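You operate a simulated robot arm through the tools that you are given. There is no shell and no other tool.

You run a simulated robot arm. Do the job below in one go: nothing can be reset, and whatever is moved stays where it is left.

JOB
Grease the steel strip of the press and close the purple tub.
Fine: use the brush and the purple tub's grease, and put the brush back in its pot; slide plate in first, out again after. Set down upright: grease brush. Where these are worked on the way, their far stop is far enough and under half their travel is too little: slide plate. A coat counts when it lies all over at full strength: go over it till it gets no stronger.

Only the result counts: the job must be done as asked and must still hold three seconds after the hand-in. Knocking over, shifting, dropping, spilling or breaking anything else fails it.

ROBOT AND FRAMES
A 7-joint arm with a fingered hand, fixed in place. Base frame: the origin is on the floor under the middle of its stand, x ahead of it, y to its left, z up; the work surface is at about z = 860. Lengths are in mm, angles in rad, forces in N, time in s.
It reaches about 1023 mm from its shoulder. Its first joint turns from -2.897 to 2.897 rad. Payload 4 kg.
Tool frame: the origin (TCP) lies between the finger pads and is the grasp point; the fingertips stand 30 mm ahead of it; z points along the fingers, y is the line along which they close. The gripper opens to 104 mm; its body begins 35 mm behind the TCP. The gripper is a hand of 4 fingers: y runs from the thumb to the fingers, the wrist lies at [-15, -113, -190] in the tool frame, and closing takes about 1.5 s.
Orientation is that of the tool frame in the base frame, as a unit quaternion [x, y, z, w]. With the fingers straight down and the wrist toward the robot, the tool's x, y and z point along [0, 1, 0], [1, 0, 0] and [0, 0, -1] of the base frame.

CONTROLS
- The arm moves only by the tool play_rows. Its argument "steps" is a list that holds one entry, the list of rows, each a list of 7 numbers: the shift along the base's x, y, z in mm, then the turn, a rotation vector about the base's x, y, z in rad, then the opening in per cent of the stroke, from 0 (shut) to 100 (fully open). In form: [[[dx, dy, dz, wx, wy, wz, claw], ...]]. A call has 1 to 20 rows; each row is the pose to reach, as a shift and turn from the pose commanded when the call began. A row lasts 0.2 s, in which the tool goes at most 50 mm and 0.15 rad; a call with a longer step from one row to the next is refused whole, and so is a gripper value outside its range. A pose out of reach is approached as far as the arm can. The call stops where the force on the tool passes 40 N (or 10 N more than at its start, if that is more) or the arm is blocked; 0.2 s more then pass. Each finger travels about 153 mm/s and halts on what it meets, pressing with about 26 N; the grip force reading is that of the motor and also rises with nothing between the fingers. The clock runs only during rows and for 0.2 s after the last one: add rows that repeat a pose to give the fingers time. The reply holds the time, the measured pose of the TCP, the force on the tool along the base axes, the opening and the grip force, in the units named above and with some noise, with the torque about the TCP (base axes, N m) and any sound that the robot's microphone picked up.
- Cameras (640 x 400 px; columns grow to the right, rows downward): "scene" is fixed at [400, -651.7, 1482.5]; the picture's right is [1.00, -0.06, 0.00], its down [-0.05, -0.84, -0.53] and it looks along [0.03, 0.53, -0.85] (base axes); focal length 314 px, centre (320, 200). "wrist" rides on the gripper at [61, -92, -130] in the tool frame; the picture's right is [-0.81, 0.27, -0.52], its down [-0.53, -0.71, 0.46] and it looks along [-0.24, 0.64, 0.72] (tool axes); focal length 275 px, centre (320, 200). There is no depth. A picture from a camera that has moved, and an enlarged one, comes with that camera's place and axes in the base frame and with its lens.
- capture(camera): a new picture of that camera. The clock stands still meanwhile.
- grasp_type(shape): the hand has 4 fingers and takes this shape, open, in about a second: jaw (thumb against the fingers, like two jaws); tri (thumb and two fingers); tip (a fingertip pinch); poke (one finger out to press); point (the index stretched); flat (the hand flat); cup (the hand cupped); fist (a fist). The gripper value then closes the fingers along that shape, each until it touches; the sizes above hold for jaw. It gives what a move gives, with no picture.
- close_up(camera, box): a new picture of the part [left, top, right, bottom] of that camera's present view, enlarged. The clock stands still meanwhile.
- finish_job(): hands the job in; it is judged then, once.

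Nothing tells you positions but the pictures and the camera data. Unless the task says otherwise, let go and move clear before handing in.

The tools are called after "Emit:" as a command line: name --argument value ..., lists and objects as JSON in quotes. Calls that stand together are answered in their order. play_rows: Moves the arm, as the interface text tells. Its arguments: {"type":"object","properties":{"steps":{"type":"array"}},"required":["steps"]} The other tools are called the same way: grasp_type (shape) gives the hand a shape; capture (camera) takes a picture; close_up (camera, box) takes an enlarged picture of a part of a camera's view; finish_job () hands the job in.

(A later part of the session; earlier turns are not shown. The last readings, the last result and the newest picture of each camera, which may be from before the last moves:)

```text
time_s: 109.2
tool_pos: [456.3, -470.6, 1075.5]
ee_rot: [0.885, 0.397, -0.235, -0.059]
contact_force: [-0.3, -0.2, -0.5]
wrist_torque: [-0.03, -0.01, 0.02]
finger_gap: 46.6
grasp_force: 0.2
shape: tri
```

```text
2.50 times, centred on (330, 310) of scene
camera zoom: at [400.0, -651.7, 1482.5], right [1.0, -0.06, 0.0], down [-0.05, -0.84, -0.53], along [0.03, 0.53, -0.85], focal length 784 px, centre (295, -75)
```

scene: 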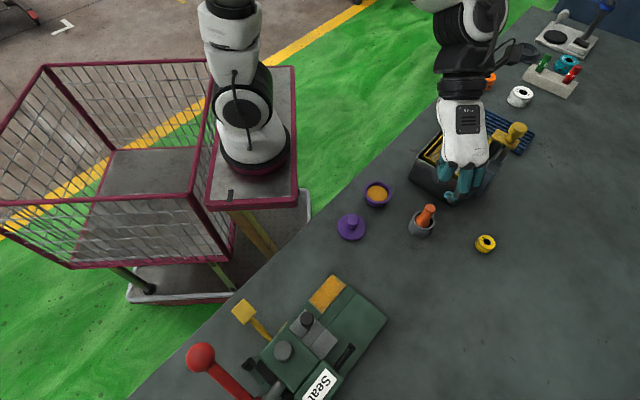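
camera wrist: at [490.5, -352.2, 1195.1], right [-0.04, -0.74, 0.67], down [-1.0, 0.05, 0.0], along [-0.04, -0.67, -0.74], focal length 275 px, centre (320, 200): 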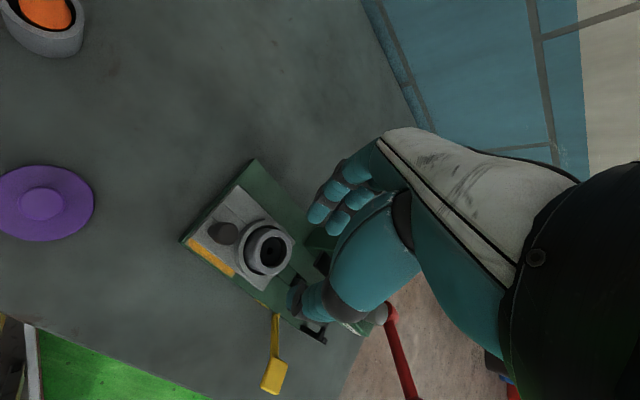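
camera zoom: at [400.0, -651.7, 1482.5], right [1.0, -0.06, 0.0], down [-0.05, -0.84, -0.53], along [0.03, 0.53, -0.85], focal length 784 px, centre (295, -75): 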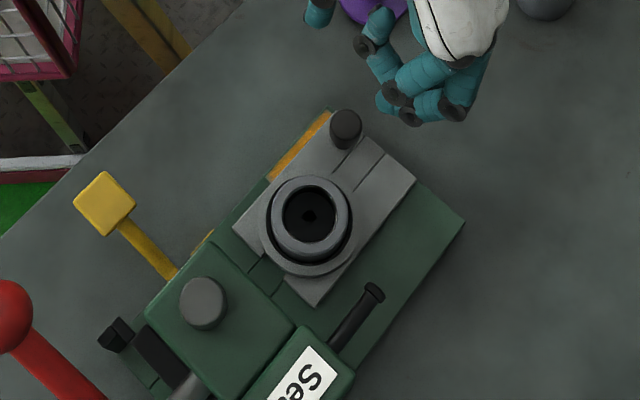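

The plate is out just as it started and the press hasn't moved. Next I'll go to the lid, at about (487, −338) with its knob top at z≈893, with the hand upright and yawed for near reach.

Emit:
play_rows --steps '[[[2.8, 12, 5, -0.02703, -0.04145, -0.13393, 45], [5.6, 24, 5, -0.05407, -0.0829, -0.26787, 45], [8.4, 36, 5, -0.0811, -0.12434, -0.4018, 45], [11.2, 48, 5, -0.10813, -0.16579, -0.53573, 45], [14, 60, 5, -0.13516, -0.20724, -0.66966, 45], [16.8, 72, 5, -0.1622, -0.24868, -0.8036, 45], [19.6, 84, 5, -0.18923, -0.29013, -0.93753, 45], [22.4, 96, 5, -0.21626, -0.33158, -1.07146, 45], [25.2, 108, 5, -0.24329, -0.37303, -1.2054, 45], [28, 120, 5, -0.27033, -0.41447, -1.33933, 45], [30.7, 132.6, 5, -0.29736, -0.45592, -1.47326, 45], [30.7, 132.6, -30, -0.29736, -0.45592, -1.47326, 45], [30.7, 132.6, -60, -0.29736, -0.45592, -1.47326, 45], [30.7, 132.6, -60, -0.29736, -0.45592, -1.47326, 45]]]'

Emit:
capture --camera "wrist"

Emit:
close_up --camera "wrist" --box '[190, 180, 390, 400]'

Emit:
close_up --camera "scene" --box '[310, 150, 430, 270]'

```text
time_s: 112.2
tool_pos: [484.8, -340.7, 1013.3]
ee_rot: [0.946, -0.324, 0.003, 0.003]
contact_force: [-0.9, 0.4, -0.9]
wrist_torque: [-0.03, -0.01, 0.02]
finger_gap: 46.5
grasp_force: 0.1
shape: tri
```

```text
taken
camera wrist: at [590.3, -304.9, 1145.8], right [-0.81, 0.28, 0.51], down [0.02, 0.89, -0.46], along [-0.59, -0.36, -0.72], focal length 275 px, centre (320, 200)
```

wrist: 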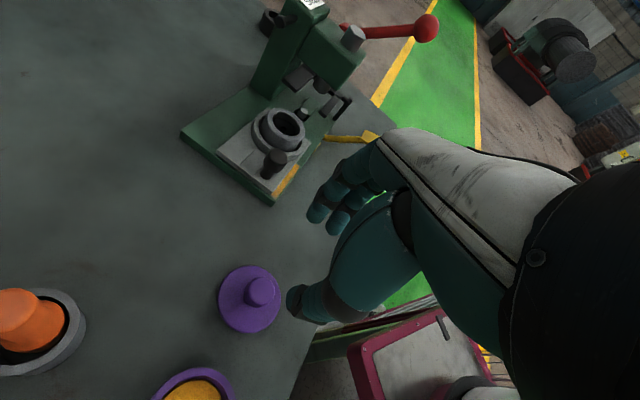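

```text
1.82 times, centred on (290, 290) of wrist
camera zoom: at [590.3, -304.9, 1145.8], right [-0.81, 0.28, 0.51], down [0.02, 0.89, -0.46], along [-0.59, -0.36, -0.72], focal length 500 px, centre (374, 36)
```

zoom: 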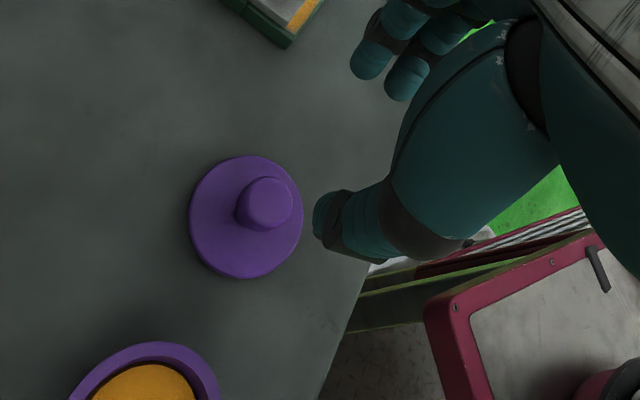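

```text
3.33 times, centred on (370, 210) of scene
camera zoom: at [400.0, -651.7, 1482.5], right [1.0, -0.06, 0.0], down [-0.05, -0.84, -0.53], along [0.03, 0.53, -0.85], focal length 1045 px, centre (153, 167)
```

zoom: 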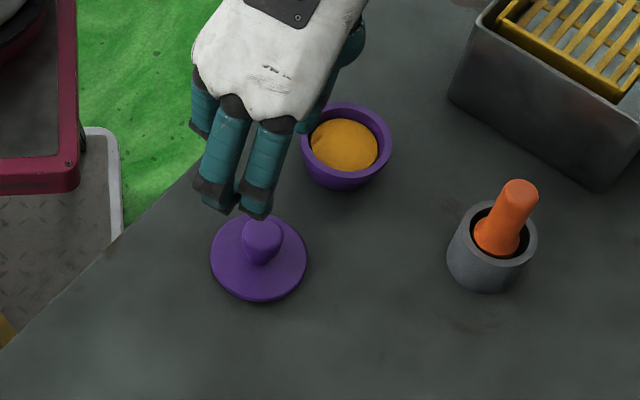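

Emit:
play_rows --steps '[[[0, 0, 0, 0, 0, 0, 45]]]'

Emit:
play_rows --steps '[[[0, 0, 0, 0, 0, 0, 45]]]'

```text
time_s: 112.5
tool_pos: [486.2, -339.8, 1014.5]
ee_rot: [0.946, -0.324, 0.002, 0.003]
contact_force: [0.0, 0.5, 0.4]
wrist_torque: [0.04, -0.01, 0.02]
finger_gap: 46.4
grasp_force: 0.1
shape: tri
```

```text
time_s: 113.0
tool_pos: [485.3, -341.1, 1015.9]
ee_rot: [0.946, -0.324, 0.002, 0.003]
contact_force: [0.7, 0.1, -0.3]
wrist_torque: [0.01, 0.01, 0.0]
finger_gap: 46.3
grasp_force: 0.1
shape: tri
```

I'll correct by about (+2, +3) and go down in two stages.

Emit:
play_rows --steps '[[[1.9, 3.2, -30, 0, 0, 0, 45], [1.9, 3.2, -60, 0, 0, 0, 45], [1.9, 3.2, -80, 0, 0, 0, 45], [1.9, 3.2, -88, 0, 0, 0, 45], [1.9, 3.2, -88, 0, 0, 0, 45]]]'

Emit:
close_up --camera "wrist" --box '[190, 180, 390, 380]'

Emit:
close_up --camera "scene" --box '[310, 170, 410, 260]'

```text
time_s: 114.2
tool_pos: [486.9, -336.0, 927.4]
ee_rot: [0.946, -0.323, 0.002, 0.002]
contact_force: [0.3, 1.0, 0.1]
wrist_torque: [-0.02, -0.02, 0.01]
finger_gap: 46.4
grasp_force: 0.0
shape: tri
```

```text
2.00 times, centred on (290, 280) of wrist
camera zoom: at [591.4, -300.2, 1058.3], right [-0.81, 0.28, 0.51], down [0.02, 0.89, -0.46], along [-0.59, -0.36, -0.72], focal length 551 px, centre (380, 40)
```

zoom: 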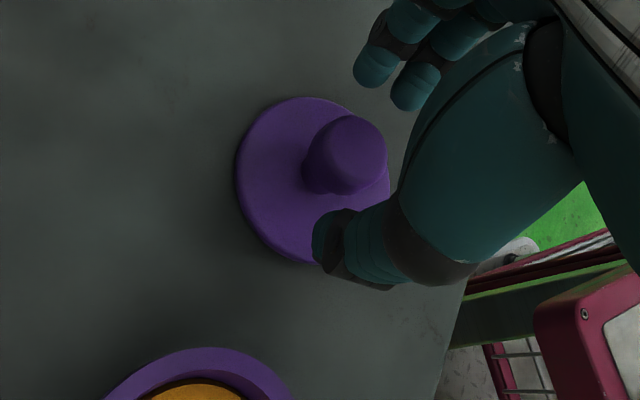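

```text
4.44 times, centred on (360, 215) of scene
camera zoom: at [400.0, -651.7, 1482.5], right [1.0, -0.06, 0.0], down [-0.05, -0.84, -0.53], along [0.03, 0.53, -0.85], focal length 1394 px, centre (142, 133)
```

zoom: 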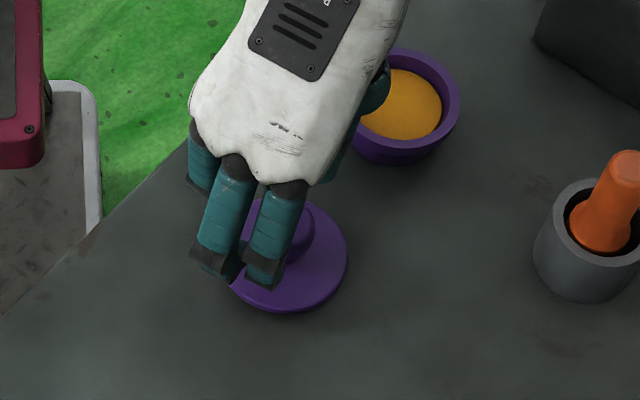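

The knob is centred between thumb and fingers. I'll lower the last 20 mm.

Emit:
play_rows --steps '[[[0, 0, -8, 0, 0, 0, 45], [0, 0, -14, 0, 0, 0, 45], [0, 0, -19, 0, 0, 0, 45], [0, 0, -19, 0, 0, 0, 45]]]'

Emit:
close_up --camera "wrist" --box '[190, 180, 390, 380]'

```text
time_s: 115.2
tool_pos: [487.0, -334.7, 907.9]
ee_rot: [0.946, -0.324, 0.001, 0.002]
contact_force: [-0.3, 0.1, -0.7]
wrist_torque: [0.03, 0.0, -0.02]
finger_gap: 46.6
grasp_force: 0.1
shape: tri
```

```text
2.00 times, centred on (290, 280) of wrist
camera zoom: at [591.9, -299.2, 1039.1], right [-0.81, 0.28, 0.51], down [0.02, 0.89, -0.46], along [-0.59, -0.36, -0.72], focal length 551 px, centre (380, 40)
```

zoom: 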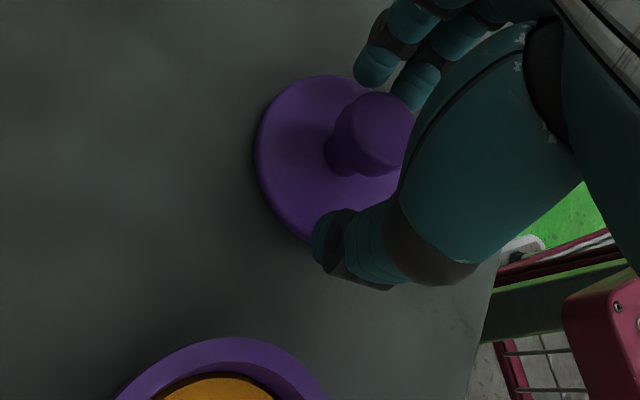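

The knob is centred in the pinch. Closing on it now.

Emit:
play_rows --steps '[[[0, 0, 0, 0, 0, 0, 30], [0, 0, 0, 0, 0, 0, 20], [0, 0, 0, 0, 0, 0, 10], [0, 0, 0, 0, 0, 0, 0], [0, 0, 0, 0, 0, 0, 0], [0, 0, 0, 0, 0, 0, 0]]]'

Emit:
close_up --camera "wrist" --box '[190, 180, 390, 380]'

Emit:
close_up --camera "scene" --box '[310, 170, 410, 260]'

```text
time_s: 116.5
tool_pos: [487.5, -336.0, 907.4]
ee_rot: [0.946, -0.324, 0.001, 0.002]
contact_force: [0.6, -0.5, -0.4]
wrist_torque: [0.01, 0.02, 0.03]
finger_gap: 16.5
grasp_force: 26.0
shape: tri
```

```text
2.00 times, centred on (290, 280) of wrist
camera zoom: at [592.0, -299.2, 1039.1], right [-0.81, 0.28, 0.51], down [0.02, 0.89, -0.46], along [-0.59, -0.36, -0.72], focal length 551 px, centre (380, 40)
```

zoom: 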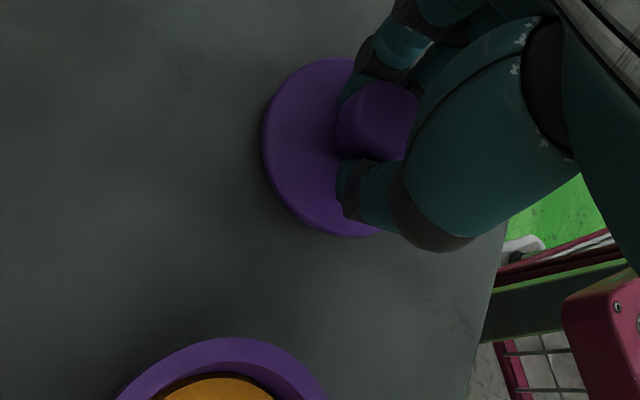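

```text
4.44 times, centred on (360, 215) of scene
camera zoom: at [400.0, -651.7, 1482.5], right [1.0, -0.06, 0.0], down [-0.05, -0.84, -0.53], along [0.03, 0.53, -0.85], focal length 1394 px, centre (142, 133)
```

zoom: 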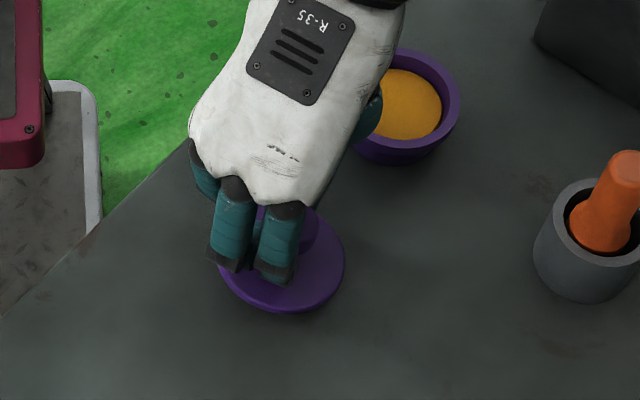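

The knob is gripped. I'll lift gently and check the lid.

Emit:
play_rows --steps '[[[0, 0, 8, 0, 0, 0, 0], [0, 0, 20, 0, 0, 0, 0], [0, 0, 40, 0, 0, 0, 0], [0, 0, 65, 0, 0, 0, 0], [0, 0, 75, 0, 0, 0, 0], [0, 0, 75, 0, 0, 0, 0]]]'

Emit:
close_up --camera "wrist" --box '[150, 180, 390, 400]'

Emit:
close_up --camera "scene" --box '[310, 140, 430, 260]'

```text
time_s: 118.0
tool_pos: [487.0, -337.4, 982.5]
ee_rot: [0.946, -0.323, 0.001, 0.002]
contact_force: [0.1, -0.1, 0.7]
wrist_torque: [-0.03, 0.02, 0.04]
finger_gap: 16.2
grasp_force: 26.3
shape: tri
```

```text
1.82 times, centred on (270, 290) of wrist
camera zoom: at [592.1, -300.1, 1114.2], right [-0.81, 0.28, 0.52], down [0.02, 0.89, -0.46], along [-0.59, -0.36, -0.72], focal length 500 px, centre (411, 36)
```

zoom: 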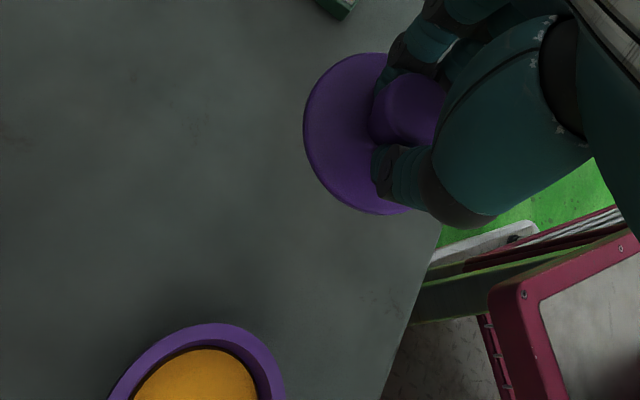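

```text
3.33 times, centred on (370, 200) of scene
camera zoom: at [400.0, -651.7, 1482.5], right [1.0, -0.06, 0.0], down [-0.05, -0.84, -0.53], along [0.03, 0.53, -0.85], focal length 1045 px, centre (153, 200)
```

zoom: 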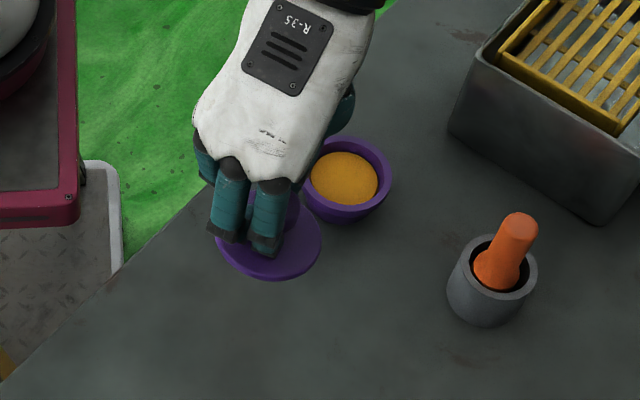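

The lid is held level. I'll move partway toward the tub, up high, to get a clean look at the tub for alignment.

Emit:
play_rows --steps '[[[15, 14, 20, 0, 0, 0, 0], [35, 30, 35, 0, 0, 0, 0], [45, 42, 40, 0, 0, 0, 0], [45, 42, 40, 0, 0, 0, 0]]]'

Emit:
play_rows --steps '[[[0, 0, 0, 0, 0, 0, 0]]]'

Emit:
close_up --camera "wrist" --box '[150, 180, 390, 400]'

Emit:
close_up --camera "scene" --box '[310, 120, 430, 240]'

```text
time_s: 119.0
tool_pos: [532.9, -293.3, 1023.8]
ee_rot: [0.946, -0.325, 0.002, 0.002]
contact_force: [-0.8, 0.3, 0.6]
wrist_torque: [-0.02, 0.0, -0.03]
finger_gap: 16.5
grasp_force: 25.4
shape: tri
```

```text
time_s: 119.3
tool_pos: [531.3, -293.6, 1022.7]
ee_rot: [0.946, -0.323, 0.001, 0.002]
contact_force: [-0.2, 1.3, 0.5]
wrist_torque: [0.04, -0.03, -0.02]
finger_gap: 16.7
grasp_force: 26.3
shape: tri
```

```text
1.82 times, centred on (270, 290) of wrist
camera zoom: at [637.8, -257.1, 1154.5], right [-0.81, 0.28, 0.51], down [0.02, 0.89, -0.46], along [-0.59, -0.36, -0.72], focal length 500 px, centre (411, 36)
```

zoom: 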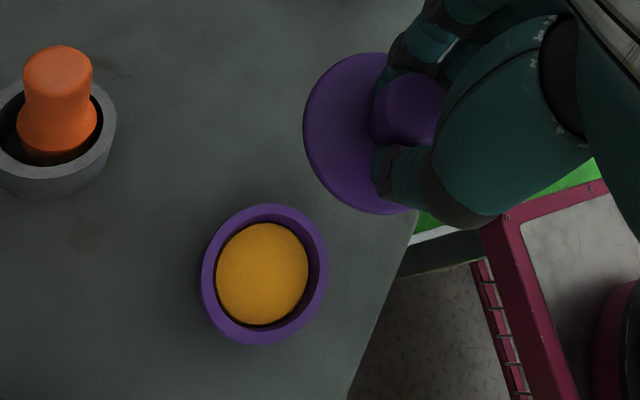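

```text
3.33 times, centred on (370, 180) of scene
camera zoom: at [400.0, -651.7, 1482.5], right [1.0, -0.06, 0.0], down [-0.05, -0.84, -0.53], along [0.03, 0.53, -0.85], focal length 1045 px, centre (153, 267)
```

zoom: 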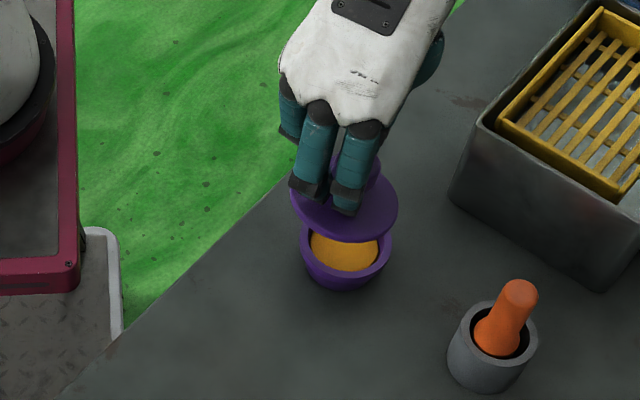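

From both cameras, the lid needs to move about (+22, +34) mm to be centred over the tub. I'll move there and lower to about 15 mm above the rim for a check.

Emit:
play_rows --steps '[[[10, 16, 0, 0, 0, 0, 0], [21.8, 34.5, -10, 0, 0, 0, 0], [21.8, 34.5, -40, 0, 0, 0, 0], [21.8, 34.5, -65, 0, 0, 0, 0], [21.8, 34.5, -75, 0, 0, 0, 0], [21.8, 34.5, -75, 0, 0, 0, 0]]]'

Emit:
close_up --camera "wrist" --box '[190, 180, 390, 380]'

Emit:
close_up --camera "scene" --box '[335, 150, 415, 230]'

```text
time_s: 120.8
tool_pos: [554.7, -259.5, 946.3]
ee_rot: [0.946, -0.324, 0.0, 0.002]
contact_force: [0.4, 0.4, -0.6]
wrist_torque: [0.01, 0.0, -0.02]
finger_gap: 16.1
grasp_force: 26.5
shape: tri
```

```text
2.00 times, centred on (290, 280) of wrist
camera zoom: at [659.4, -223.1, 1078.3], right [-0.81, 0.28, 0.51], down [0.02, 0.89, -0.46], along [-0.59, -0.36, -0.72], focal length 551 px, centre (380, 40)
```

zoom: 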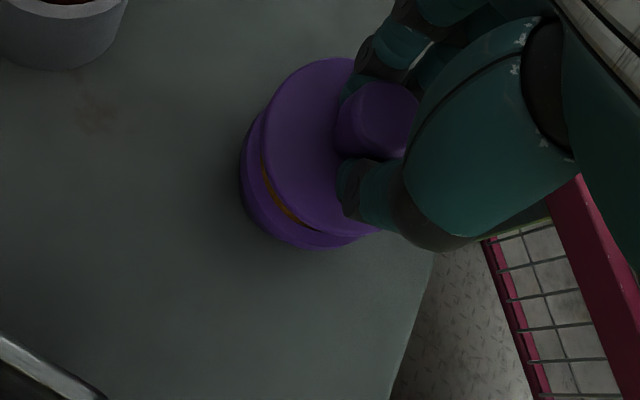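

```text
5.00 times, centred on (375, 190) of scene
camera zoom: at [400.0, -651.7, 1482.5], right [1.0, -0.06, 0.0], down [-0.05, -0.84, -0.53], along [0.03, 0.53, -0.85], focal length 1568 px, centre (45, 250)
```

zoom: 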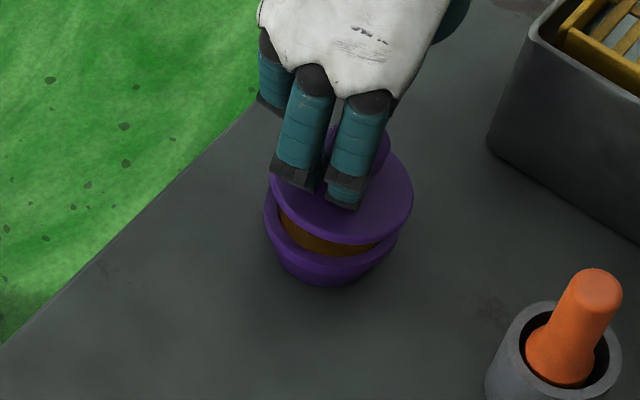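

The lid is about 17 mm above the rim and nearly concentric. I'll zoom in further to measure the remaining offset.

Emit:
close_up --camera "scene" --box '[355, 170, 400, 215]'

Emit:
close_up --camera "wrist" --box '[240, 200, 330, 310]'

```text
8.89 times, centred on (378, 192) of scene
camera zoom: at [400.0, -651.7, 1482.5], right [1.0, -0.06, 0.0], down [-0.05, -0.84, -0.53], along [0.03, 0.53, -0.85], focal length 2788 px, centre (-191, 267)
```

zoom: 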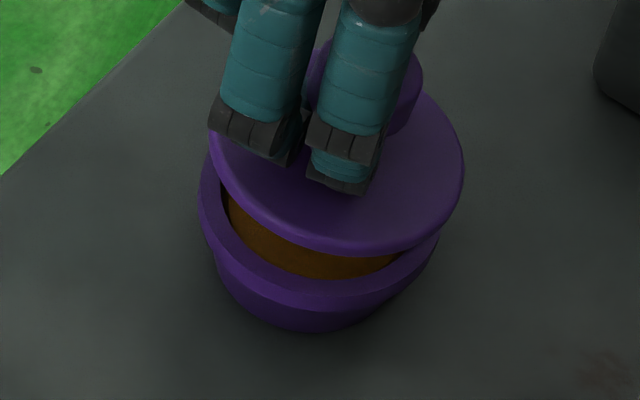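

```text
3.64 times, centred on (285, 255) of wrist
camera zoom: at [659.4, -223.1, 1078.3], right [-0.81, 0.28, 0.51], down [0.02, 0.89, -0.46], along [-0.59, -0.36, -0.72], focal length 1001 px, centre (447, 0)
```

zoom: 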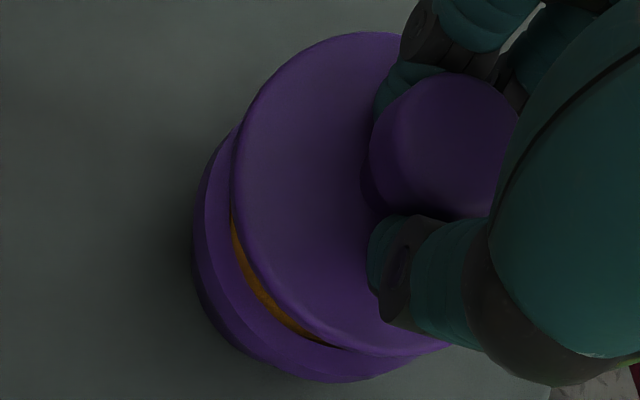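

The lid looks a few mm too far in +y. I'll shift −4 mm in y, lower to just above the rim, and compare edges again.

Emit:
play_rows --steps '[[[0, -4, 0, 0, 0, 0, 0], [0, -4, -6, 0, 0, 0, 0], [0, -4, -11, 0, 0, 0, 0], [0, -4, -11, 0, 0, 0, 0]]]'

Emit:
close_up --camera "scene" --box '[355, 170, 400, 215]'

Emit:
close_up --camera "wrist" --box '[240, 200, 330, 310]'

```text
time_s: 121.8
tool_pos: [553.9, -263.6, 936.8]
ee_rot: [0.946, -0.324, 0.0, 0.003]
contact_force: [0.0, 0.1, -0.9]
wrist_torque: [0.02, 0.03, -0.03]
finger_gap: 16.6
grasp_force: 25.9
shape: tri
```

```text
8.89 times, centred on (378, 192) of scene
camera zoom: at [400.0, -651.7, 1482.5], right [1.0, -0.06, 0.0], down [-0.05, -0.84, -0.53], along [0.03, 0.53, -0.85], focal length 2788 px, centre (-191, 267)
```

zoom: 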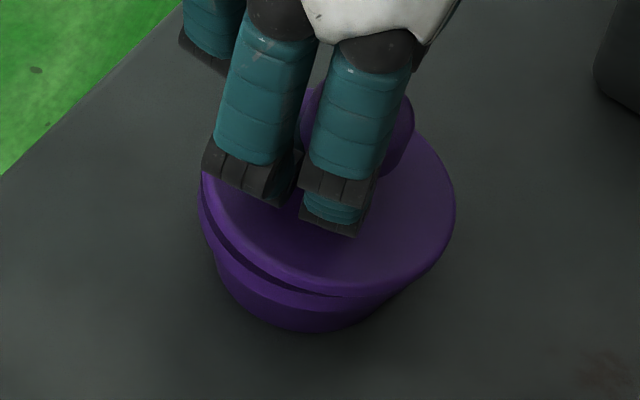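

```text
3.64 times, centred on (285, 255) of wrist
camera zoom: at [658.6, -227.8, 1067.7], right [-0.81, 0.28, 0.51], down [0.02, 0.89, -0.46], along [-0.59, -0.36, -0.72], focal length 1001 px, centre (447, 0)
```

zoom: 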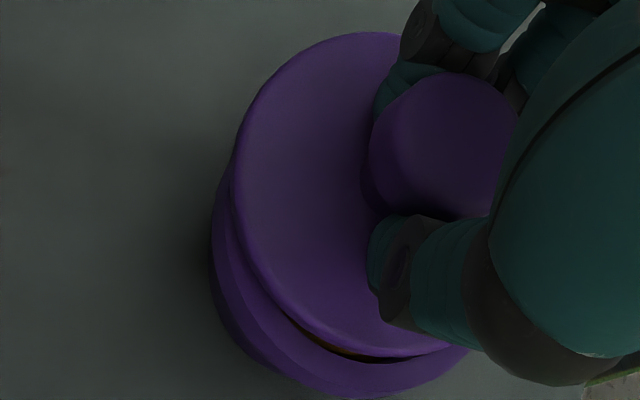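

I'll zoom in even closer on both views to resolve the remaining offset.

Emit:
close_up --camera "wrist" --box '[255, 260, 325, 320]'

Emit:
close_up --camera "scene" --box '[360, 185, 395, 212]'

```text
6.67 times, centred on (290, 290) of wrist
camera zoom: at [658.6, -227.8, 1067.7], right [-0.81, 0.28, 0.51], down [0.02, 0.89, -0.46], along [-0.59, -0.36, -0.72], focal length 1835 px, centre (520, -400)
```

zoom: 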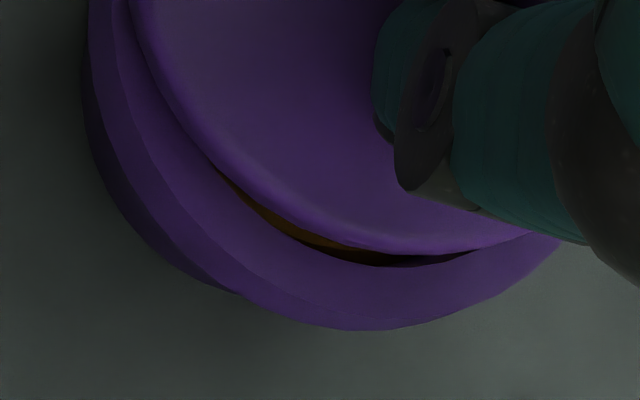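

```text
14.81 times, centred on (378, 198) of scene
camera zoom: at [400.0, -651.7, 1482.5], right [1.0, -0.06, 0.0], down [-0.05, -0.84, -0.53], along [0.03, 0.53, -0.85], focal length 4646 px, centre (-532, 222)
```

zoom: 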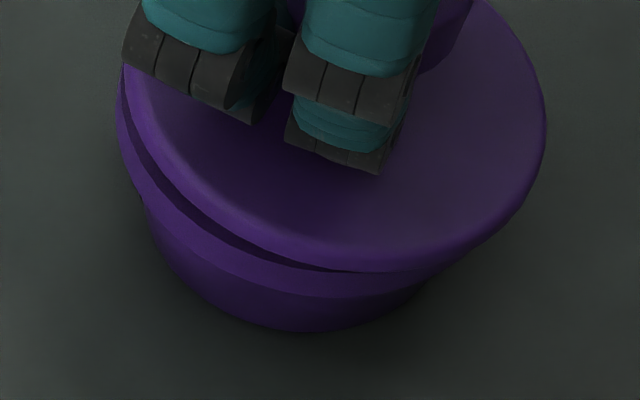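

Both close views now show the lid is about 4 mm too far toward −y. I'll shift back and re-check.

Emit:
play_rows --steps '[[[0.8, 2, 0, 0, 0, 0, 0], [0.8, 4, 0, 0, 0, 0, 0], [0.8, 4, -2, 0, 0, 0, 0], [0.8, 4, -2, 0, 0, 0, 0]]]'

Emit:
close_up --camera "wrist" --box '[240, 240, 330, 320]'

Emit:
close_up --camera "scene" --box '[360, 180, 395, 210]'

```text
time_s: 122.8
tool_pos: [555.0, -259.6, 935.2]
ee_rot: [0.946, -0.324, 0.0, 0.001]
contact_force: [0.0, -0.5, 0.6]
wrist_torque: [0.0, 0.04, -0.02]
finger_gap: 16.3
grasp_force: 26.7
shape: tri
```

```text
5.00 times, centred on (285, 280) of wrist
camera zoom: at [659.9, -223.9, 1066.6], right [-0.81, 0.28, 0.51], down [0.02, 0.89, -0.46], along [-0.59, -0.36, -0.72], focal length 1376 px, centre (495, -200)
```

zoom: 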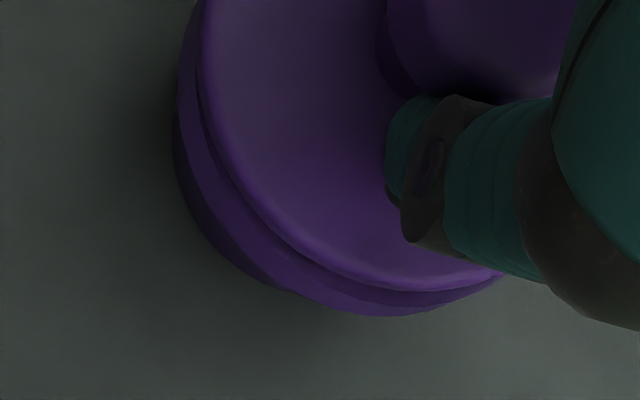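

```text
13.33 times, centred on (378, 195) of scene
camera zoom: at [400.0, -651.7, 1482.5], right [1.0, -0.06, 0.0], down [-0.05, -0.84, -0.53], along [0.03, 0.53, -0.85], focal length 4181 px, centre (-447, 267)
```

zoom: 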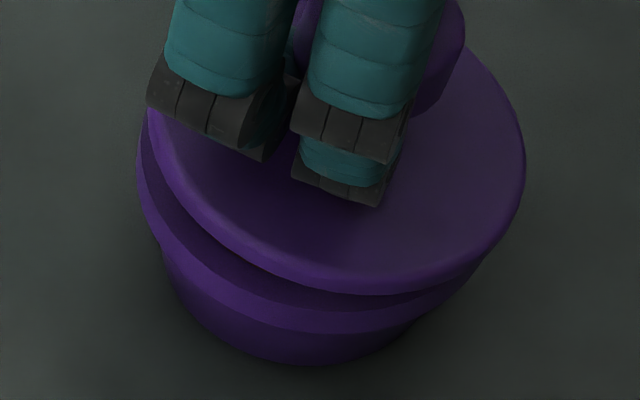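

The lid now looks concentric within about a millimetre on all sides. I'll lower it slowly onto the rim.

Emit:
play_rows --steps '[[[0, 0, -1.5, 0, 0, 0, 0], [0, 0, -3, 0, 0, 0, 0], [0, 0, -3, 0, 0, 0, 0]]]'

Emit:
close_up --camera "scene" --box '[360, 180, 395, 210]'

Emit:
close_up --camera "wrist" --box '[240, 240, 330, 320]'

```text
time_s: 123.5
tool_pos: [556.8, -259.8, 931.9]
ee_rot: [0.946, -0.323, 0.001, 0.002]
contact_force: [0.7, 0.0, 0.6]
wrist_torque: [0.0, 0.02, 0.0]
finger_gap: 16.4
grasp_force: 25.9
shape: tri
```

```text
13.33 times, centred on (378, 195) of scene
camera zoom: at [400.0, -651.7, 1482.5], right [1.0, -0.06, 0.0], down [-0.05, -0.84, -0.53], along [0.03, 0.53, -0.85], focal length 4181 px, centre (-447, 267)
```

zoom: 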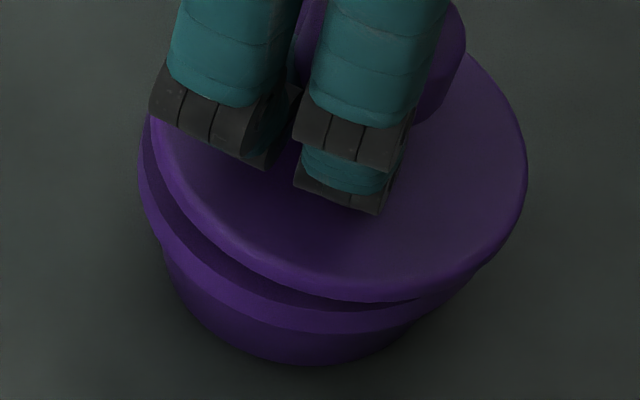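

```text
5.00 times, centred on (285, 280) of wrist
camera zoom: at [660.7, -223.5, 1063.5], right [-0.81, 0.28, 0.51], down [0.02, 0.89, -0.46], along [-0.59, -0.36, -0.72], focal length 1376 px, centre (495, -200)
```

zoom: 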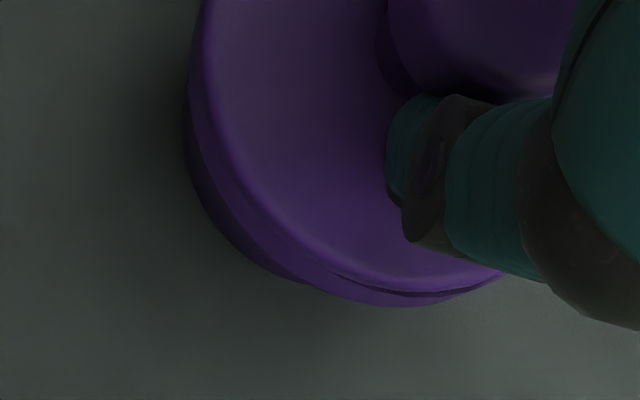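

Emit:
play_rows --steps '[[[-1.2, -0.3, 0, 0, 0, 0, 0], [-1.2, -0.3, -1, 0, 0, 0, 0], [-1.2, -0.3, -2, 0, 0, 0, 0], [-1.2, -0.3, -2, 0, 0, 0, 0]]]'

Emit:
close_up --camera "scene" --box '[360, 180, 395, 210]'

Emit:
close_up --camera "wrist" --box '[240, 240, 330, 320]'

```text
time_s: 124.5
tool_pos: [553.6, -259.4, 929.1]
ee_rot: [0.946, -0.324, 0.002, 0.003]
contact_force: [-0.6, -0.2, 1.3]
wrist_torque: [-0.03, -0.07, -0.01]
finger_gap: 16.7
grasp_force: 26.2
shape: tri
```

```text
13.33 times, centred on (378, 195) of scene
camera zoom: at [400.0, -651.7, 1482.5], right [1.0, -0.06, 0.0], down [-0.05, -0.84, -0.53], along [0.03, 0.53, -0.85], focal length 4181 px, centre (-447, 267)
```

zoom: 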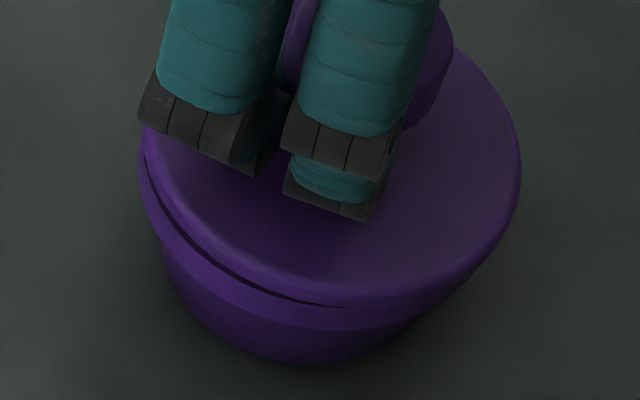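

```text
5.00 times, centred on (285, 280) of wrist
camera zoom: at [659.2, -223.7, 1061.4], right [-0.81, 0.28, 0.51], down [0.02, 0.89, -0.46], along [-0.59, -0.36, -0.72], focal length 1376 px, centre (495, -200)
```

zoom: 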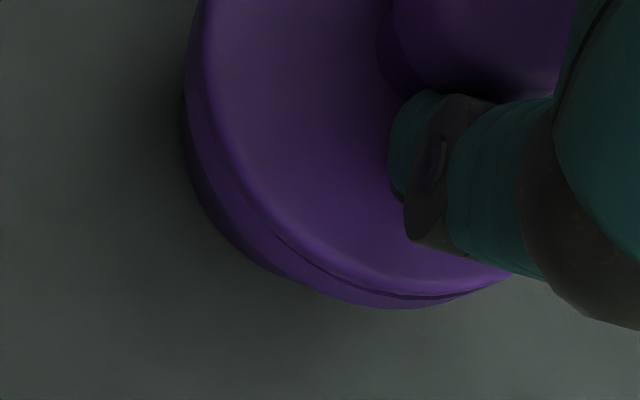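

The lid is nearly seated and well aligned. I'll lower 1 mm at a time.

Emit:
play_rows --steps '[[[0, 0, -0.8, 0, 0, 0, 0], [0, 0, -0.8, 0, 0, 0, 0]]]'

Emit:
close_up --camera "scene" --box '[360, 180, 395, 210]'

```text
time_s: 125.2
tool_pos: [554.5, -260.1, 930.4]
ee_rot: [0.946, -0.324, 0.001, 0.002]
contact_force: [0.3, -0.1, 0.4]
wrist_torque: [0.0, -0.03, 0.0]
finger_gap: 16.4
grasp_force: 25.7
shape: tri
```

```text
13.33 times, centred on (378, 195) of scene
camera zoom: at [400.0, -651.7, 1482.5], right [1.0, -0.06, 0.0], down [-0.05, -0.84, -0.53], along [0.03, 0.53, -0.85], focal length 4181 px, centre (-447, 267)
```

zoom: 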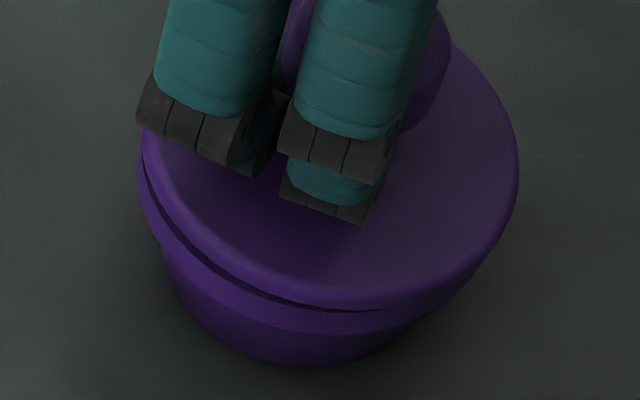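

Emit:
play_rows --steps '[[[0, 0, -1, 0, 0, 0, 0], [0, 0, -1, 0, 0, 0, 0]]]'

Emit:
play_rows --steps '[[[0, 0, -1, 0, 0, 0, 0], [0, 0, -1, 0, 0, 0, 0]]]'

Emit:
close_up --camera "scene" --box '[360, 180, 395, 210]'

Emit:
close_up --camera "wrist" --box '[240, 240, 330, 320]'

```text
time_s: 125.8
tool_pos: [553.9, -259.9, 928.3]
ee_rot: [0.946, -0.324, 0.001, 0.002]
contact_force: [-0.1, -0.8, 2.5]
wrist_torque: [-0.05, -0.05, 0.0]
finger_gap: 16.7
grasp_force: 25.8
shape: tri
```

```text
time_s: 126.3
tool_pos: [554.1, -259.9, 928.2]
ee_rot: [0.946, -0.323, 0.001, 0.003]
contact_force: [-1.2, -1.6, 4.4]
wrist_torque: [-0.1, -0.08, -0.05]
finger_gap: 16.7
grasp_force: 25.9
shape: tri
```

```text
13.33 times, centred on (378, 195) of scene
camera zoom: at [400.0, -651.7, 1482.5], right [1.0, -0.06, 0.0], down [-0.05, -0.84, -0.53], along [0.03, 0.53, -0.85], focal length 4181 px, centre (-447, 267)
```

zoom: 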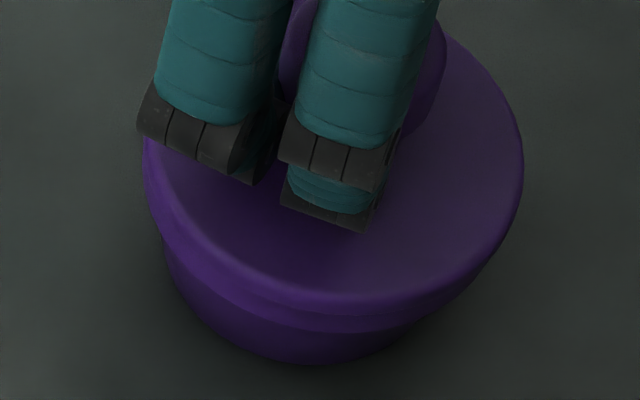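

```text
5.00 times, centred on (285, 280) of wrist
camera zoom: at [659.2, -223.7, 1058.3], right [-0.81, 0.28, 0.51], down [0.02, 0.89, -0.46], along [-0.59, -0.36, -0.72], focal length 1376 px, centre (495, -200)
```

zoom: 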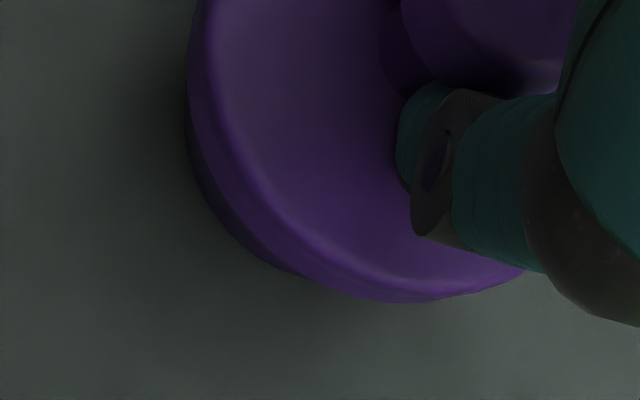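

The gap has closed. A slight further press to make sure it's fully seated.

Emit:
play_rows --steps '[[[0, 0, -0.8, 0, 0, 0, 0], [0, 0, -0.8, 0, 0, 0, 0]]]'

Emit:
close_up --camera "scene" --box '[360, 180, 395, 210]'

```text
time_s: 127.0
tool_pos: [554.9, -260.7, 926.6]
ee_rot: [0.946, -0.324, 0.002, 0.003]
contact_force: [-2.5, -1.3, 9.7]
wrist_torque: [-0.13, -0.07, -0.07]
finger_gap: 16.8
grasp_force: 26.0
shape: tri
```

```text
13.33 times, centred on (378, 195) of scene
camera zoom: at [400.0, -651.7, 1482.5], right [1.0, -0.06, 0.0], down [-0.05, -0.84, -0.53], along [0.03, 0.53, -0.85], focal length 4181 px, centre (-447, 267)
```

zoom: 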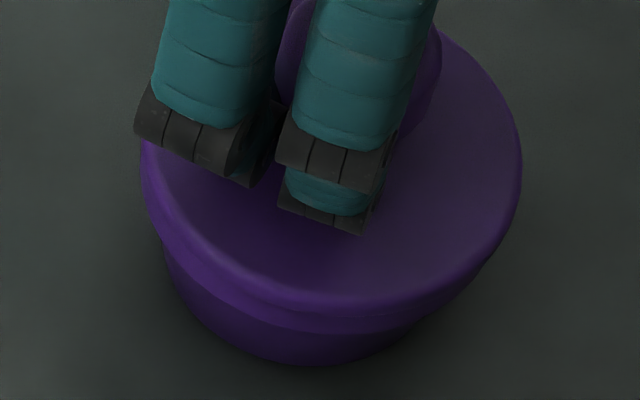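

Seated (10 N reaction). I'll relax and open the hand.

Emit:
play_rows --steps '[[[0, 0, 1, 0, 0, 0, 0], [0, 0, 1, 0, 0, 0, 10], [0, 0, 1, 0, 0, 0, 20], [0, 0, 1, 0, 0, 0, 30], [0, 0, 1, 0, 0, 0, 45], [0, 0, 1, 0, 0, 0, 45]]]'

Emit:
close_up --camera "scene" --box '[350, 170, 405, 215]'

Emit:
close_up --camera "wrist" --box '[190, 180, 390, 380]'

```text
time_s: 128.3
tool_pos: [554.4, -259.0, 927.1]
ee_rot: [0.946, -0.324, 0.002, 0.003]
contact_force: [0.1, 0.9, 11.3]
wrist_torque: [-0.29, 0.12, 0.06]
finger_gap: 46.2
grasp_force: 0.0
shape: tri
```

```text
8.89 times, centred on (378, 192) of scene
camera zoom: at [400.0, -651.7, 1482.5], right [1.0, -0.06, 0.0], down [-0.05, -0.84, -0.53], along [0.03, 0.53, -0.85], focal length 2788 px, centre (-191, 267)
```

zoom: 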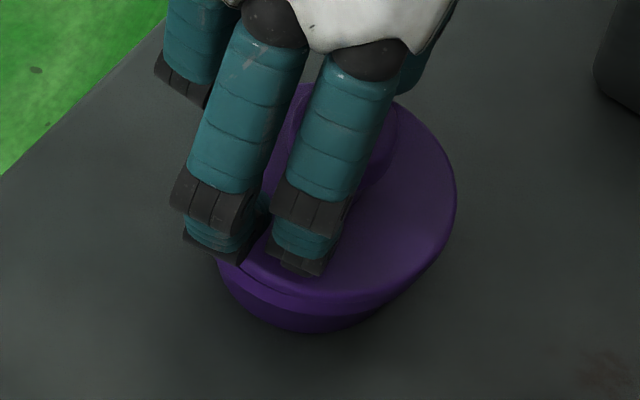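

```text
2.00 times, centred on (290, 280) of wrist
camera zoom: at [659.2, -223.5, 1058.5], right [-0.81, 0.28, 0.51], down [0.02, 0.89, -0.46], along [-0.59, -0.36, -0.72], focal length 551 px, centre (380, 40)
```

zoom: 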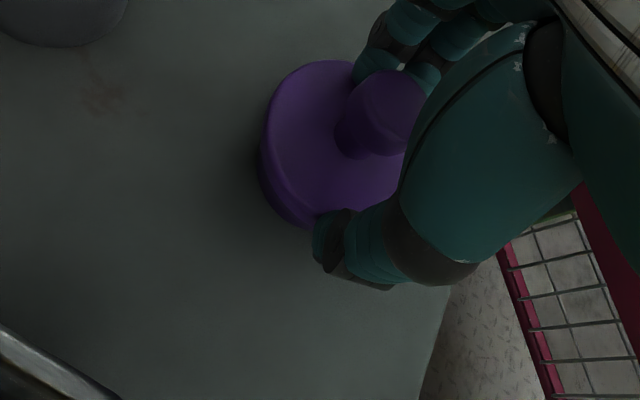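

The fingertips are resting lightly on the lid. I'll lift straight up gently.

Emit:
play_rows --steps '[[[0, 0, 3, 0, 0, 0, 45], [0, 0, 6, 0, 0, 0, 45], [0, 0, 6, 0, 0, 0, 45]]]'

Emit:
close_up --camera "scene" --box '[350, 170, 405, 215]'

Emit:
close_up --camera "wrist" --box '[190, 180, 390, 380]'

```text
time_s: 129.2
tool_pos: [554.3, -259.8, 934.2]
ee_rot: [0.946, -0.325, 0.002, 0.002]
contact_force: [0.9, 0.1, 0.6]
wrist_torque: [0.0, 0.01, 0.01]
finger_gap: 46.6
grasp_force: 0.1
shape: tri
```

```text
8.89 times, centred on (378, 192) of scene
camera zoom: at [400.0, -651.7, 1482.5], right [1.0, -0.06, 0.0], down [-0.05, -0.84, -0.53], along [0.03, 0.53, -0.85], focal length 2788 px, centre (-191, 267)
```

zoom: 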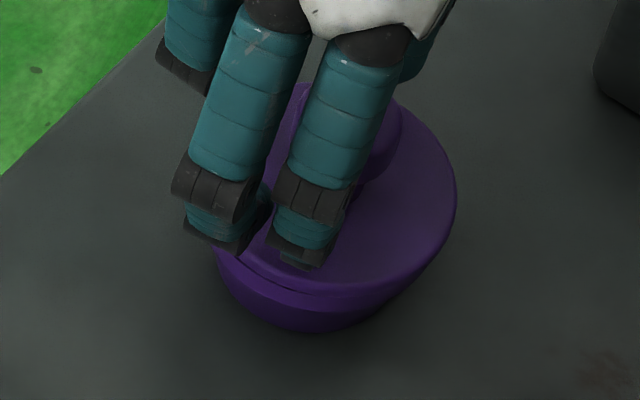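

```text
2.00 times, centred on (290, 280) of wrist
camera zoom: at [658.8, -224.1, 1064.6], right [-0.81, 0.28, 0.51], down [0.02, 0.89, -0.46], along [-0.59, -0.36, -0.72], focal length 551 px, centre (380, 40)
```

zoom: 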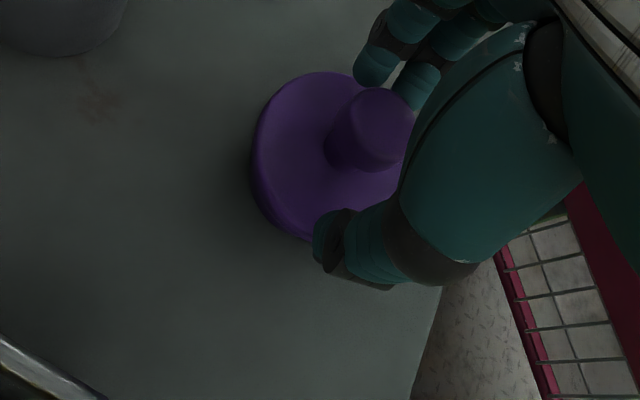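

I'll lift the hand clear and view the lid unobstructed.

Emit:
play_rows --steps '[[[0, 0, 15, 0, 0, 0, 45], [0, 0, 45, 0, 0, 0, 45], [0, 0, 85, 0, 0, 0, 45], [20, 20, 110, 0, 0, 0, 45], [45, 45, 120, 0, 0, 0, 45], [45, 45, 120, 0, 0, 0, 45]]]'

Emit:
close_up --camera "scene" --box '[350, 170, 405, 215]'

Emit:
capture --camera "wrist"

```text
time_s: 130.6
tool_pos: [597.4, -214.3, 1054.6]
ee_rot: [0.946, -0.325, 0.001, 0.003]
contact_force: [-0.6, -0.2, -0.8]
wrist_torque: [-0.01, 0.02, 0.0]
finger_gap: 46.7
grasp_force: 0.1
shape: tri
```

```text
8.89 times, centred on (378, 192) of scene
camera zoom: at [400.0, -651.7, 1482.5], right [1.0, -0.06, 0.0], down [-0.05, -0.84, -0.53], along [0.03, 0.53, -0.85], focal length 2788 px, centre (-191, 267)
```

zoom: 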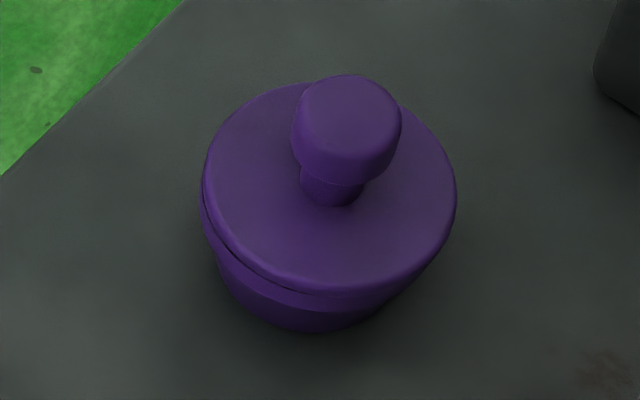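

```text
taken
camera wrist: at [703.2, -178.0, 1186.5], right [-0.81, 0.28, 0.51], down [0.02, 0.89, -0.46], along [-0.59, -0.36, -0.72], focal length 275 px, centre (320, 200)
```

wrist: 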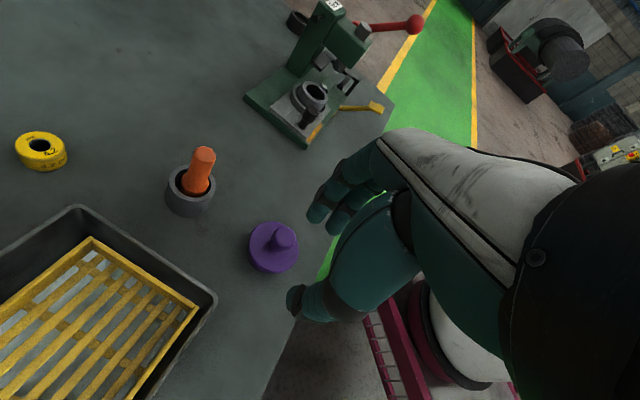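

I'll look closely at the lid's edge from both cameras; there seems to be a thin gap on one side.

Emit:
close_up --camera "scene" --box '[360, 180, 395, 210]'

Emit:
close_up --camera "wrist" --box '[235, 205, 315, 285]'

```text
13.33 times, centred on (378, 195) of scene
camera zoom: at [400.0, -651.7, 1482.5], right [1.0, -0.06, 0.0], down [-0.05, -0.84, -0.53], along [0.03, 0.53, -0.85], focal length 4181 px, centre (-447, 267)
```

zoom: 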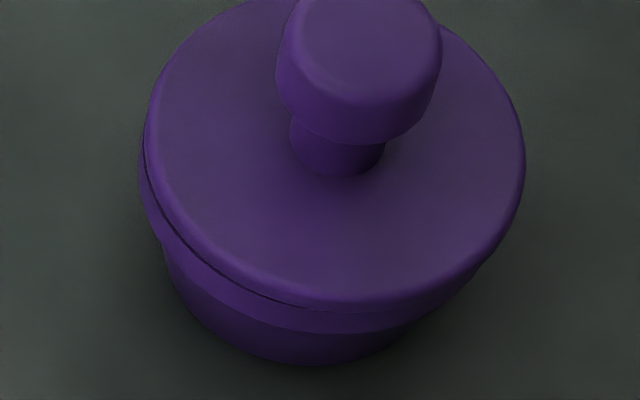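

```text
5.00 times, centred on (275, 245) of wrist
camera zoom: at [703.2, -178.0, 1186.5], right [-0.81, 0.28, 0.51], down [0.02, 0.89, -0.46], along [-0.59, -0.36, -0.72], focal length 1376 px, centre (545, -25)
```

zoom: 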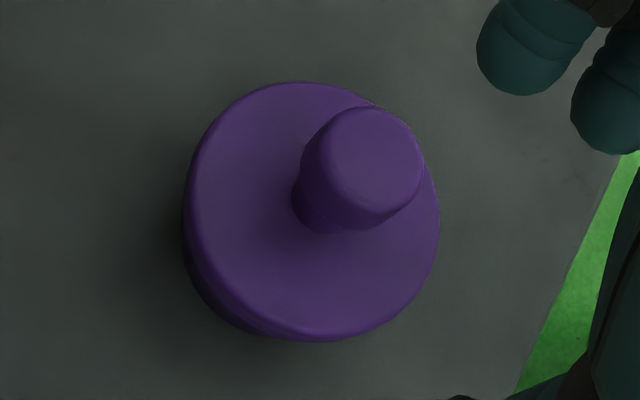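

The lid has settled about 1 mm off in +x and 2 mm in +y, leaving a thin seam on one side. I'll regrip the knob a little higher at the same spot, re-centre the lid, and press it down properly.

Emit:
play_rows --steps '[[[-25, -25, -10, 0, 0, 0, 45], [-45, -45, -35, 0, 0, 0, 45], [-45, -45, -75, 0, 0, 0, 45], [-45, -45, -105, 0, 0, 0, 45], [-45, -45, -118, 0, 0, 0, 45], [-45, -45, -122, 0, 0, 0, 45], [-45, -45, -122, 0, 0, 0, 45]]]'

Emit:
close_up --camera "wrist" --box '[190, 180, 390, 380]'

Emit:
close_up --camera "scene" --box '[350, 170, 405, 215]'

```text
time_s: 132.2
tool_pos: [554.2, -257.7, 929.9]
ee_rot: [0.946, -0.324, 0.001, 0.002]
contact_force: [0.8, 1.0, -0.1]
wrist_torque: [-0.01, 0.01, -0.03]
finger_gap: 46.2
grasp_force: 0.0
shape: tri
```

```text
2.00 times, centred on (290, 280) of wrist
camera zoom: at [659.6, -223.0, 1061.9], right [-0.81, 0.28, 0.51], down [0.02, 0.89, -0.46], along [-0.59, -0.36, -0.72], focal length 551 px, centre (380, 40)
```

zoom: 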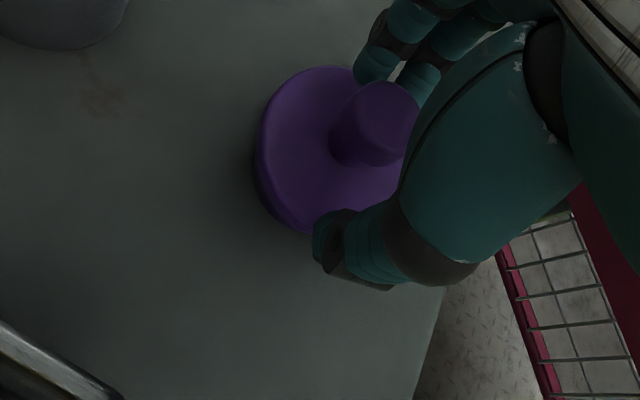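

```text
8.89 times, centred on (378, 192) of scene
camera zoom: at [400.0, -651.7, 1482.5], right [1.0, -0.06, 0.0], down [-0.05, -0.84, -0.53], along [0.03, 0.53, -0.85], focal length 2788 px, centre (-191, 267)
```

zoom: 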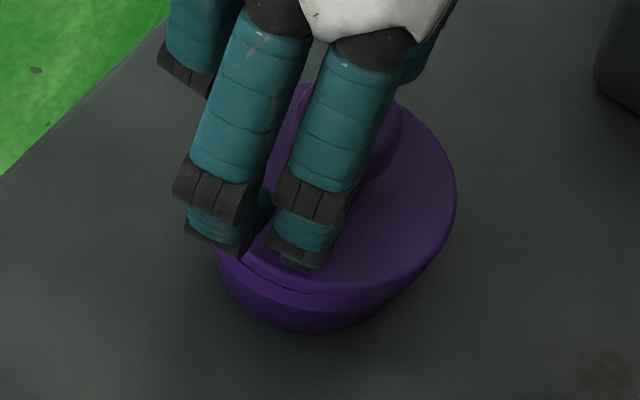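

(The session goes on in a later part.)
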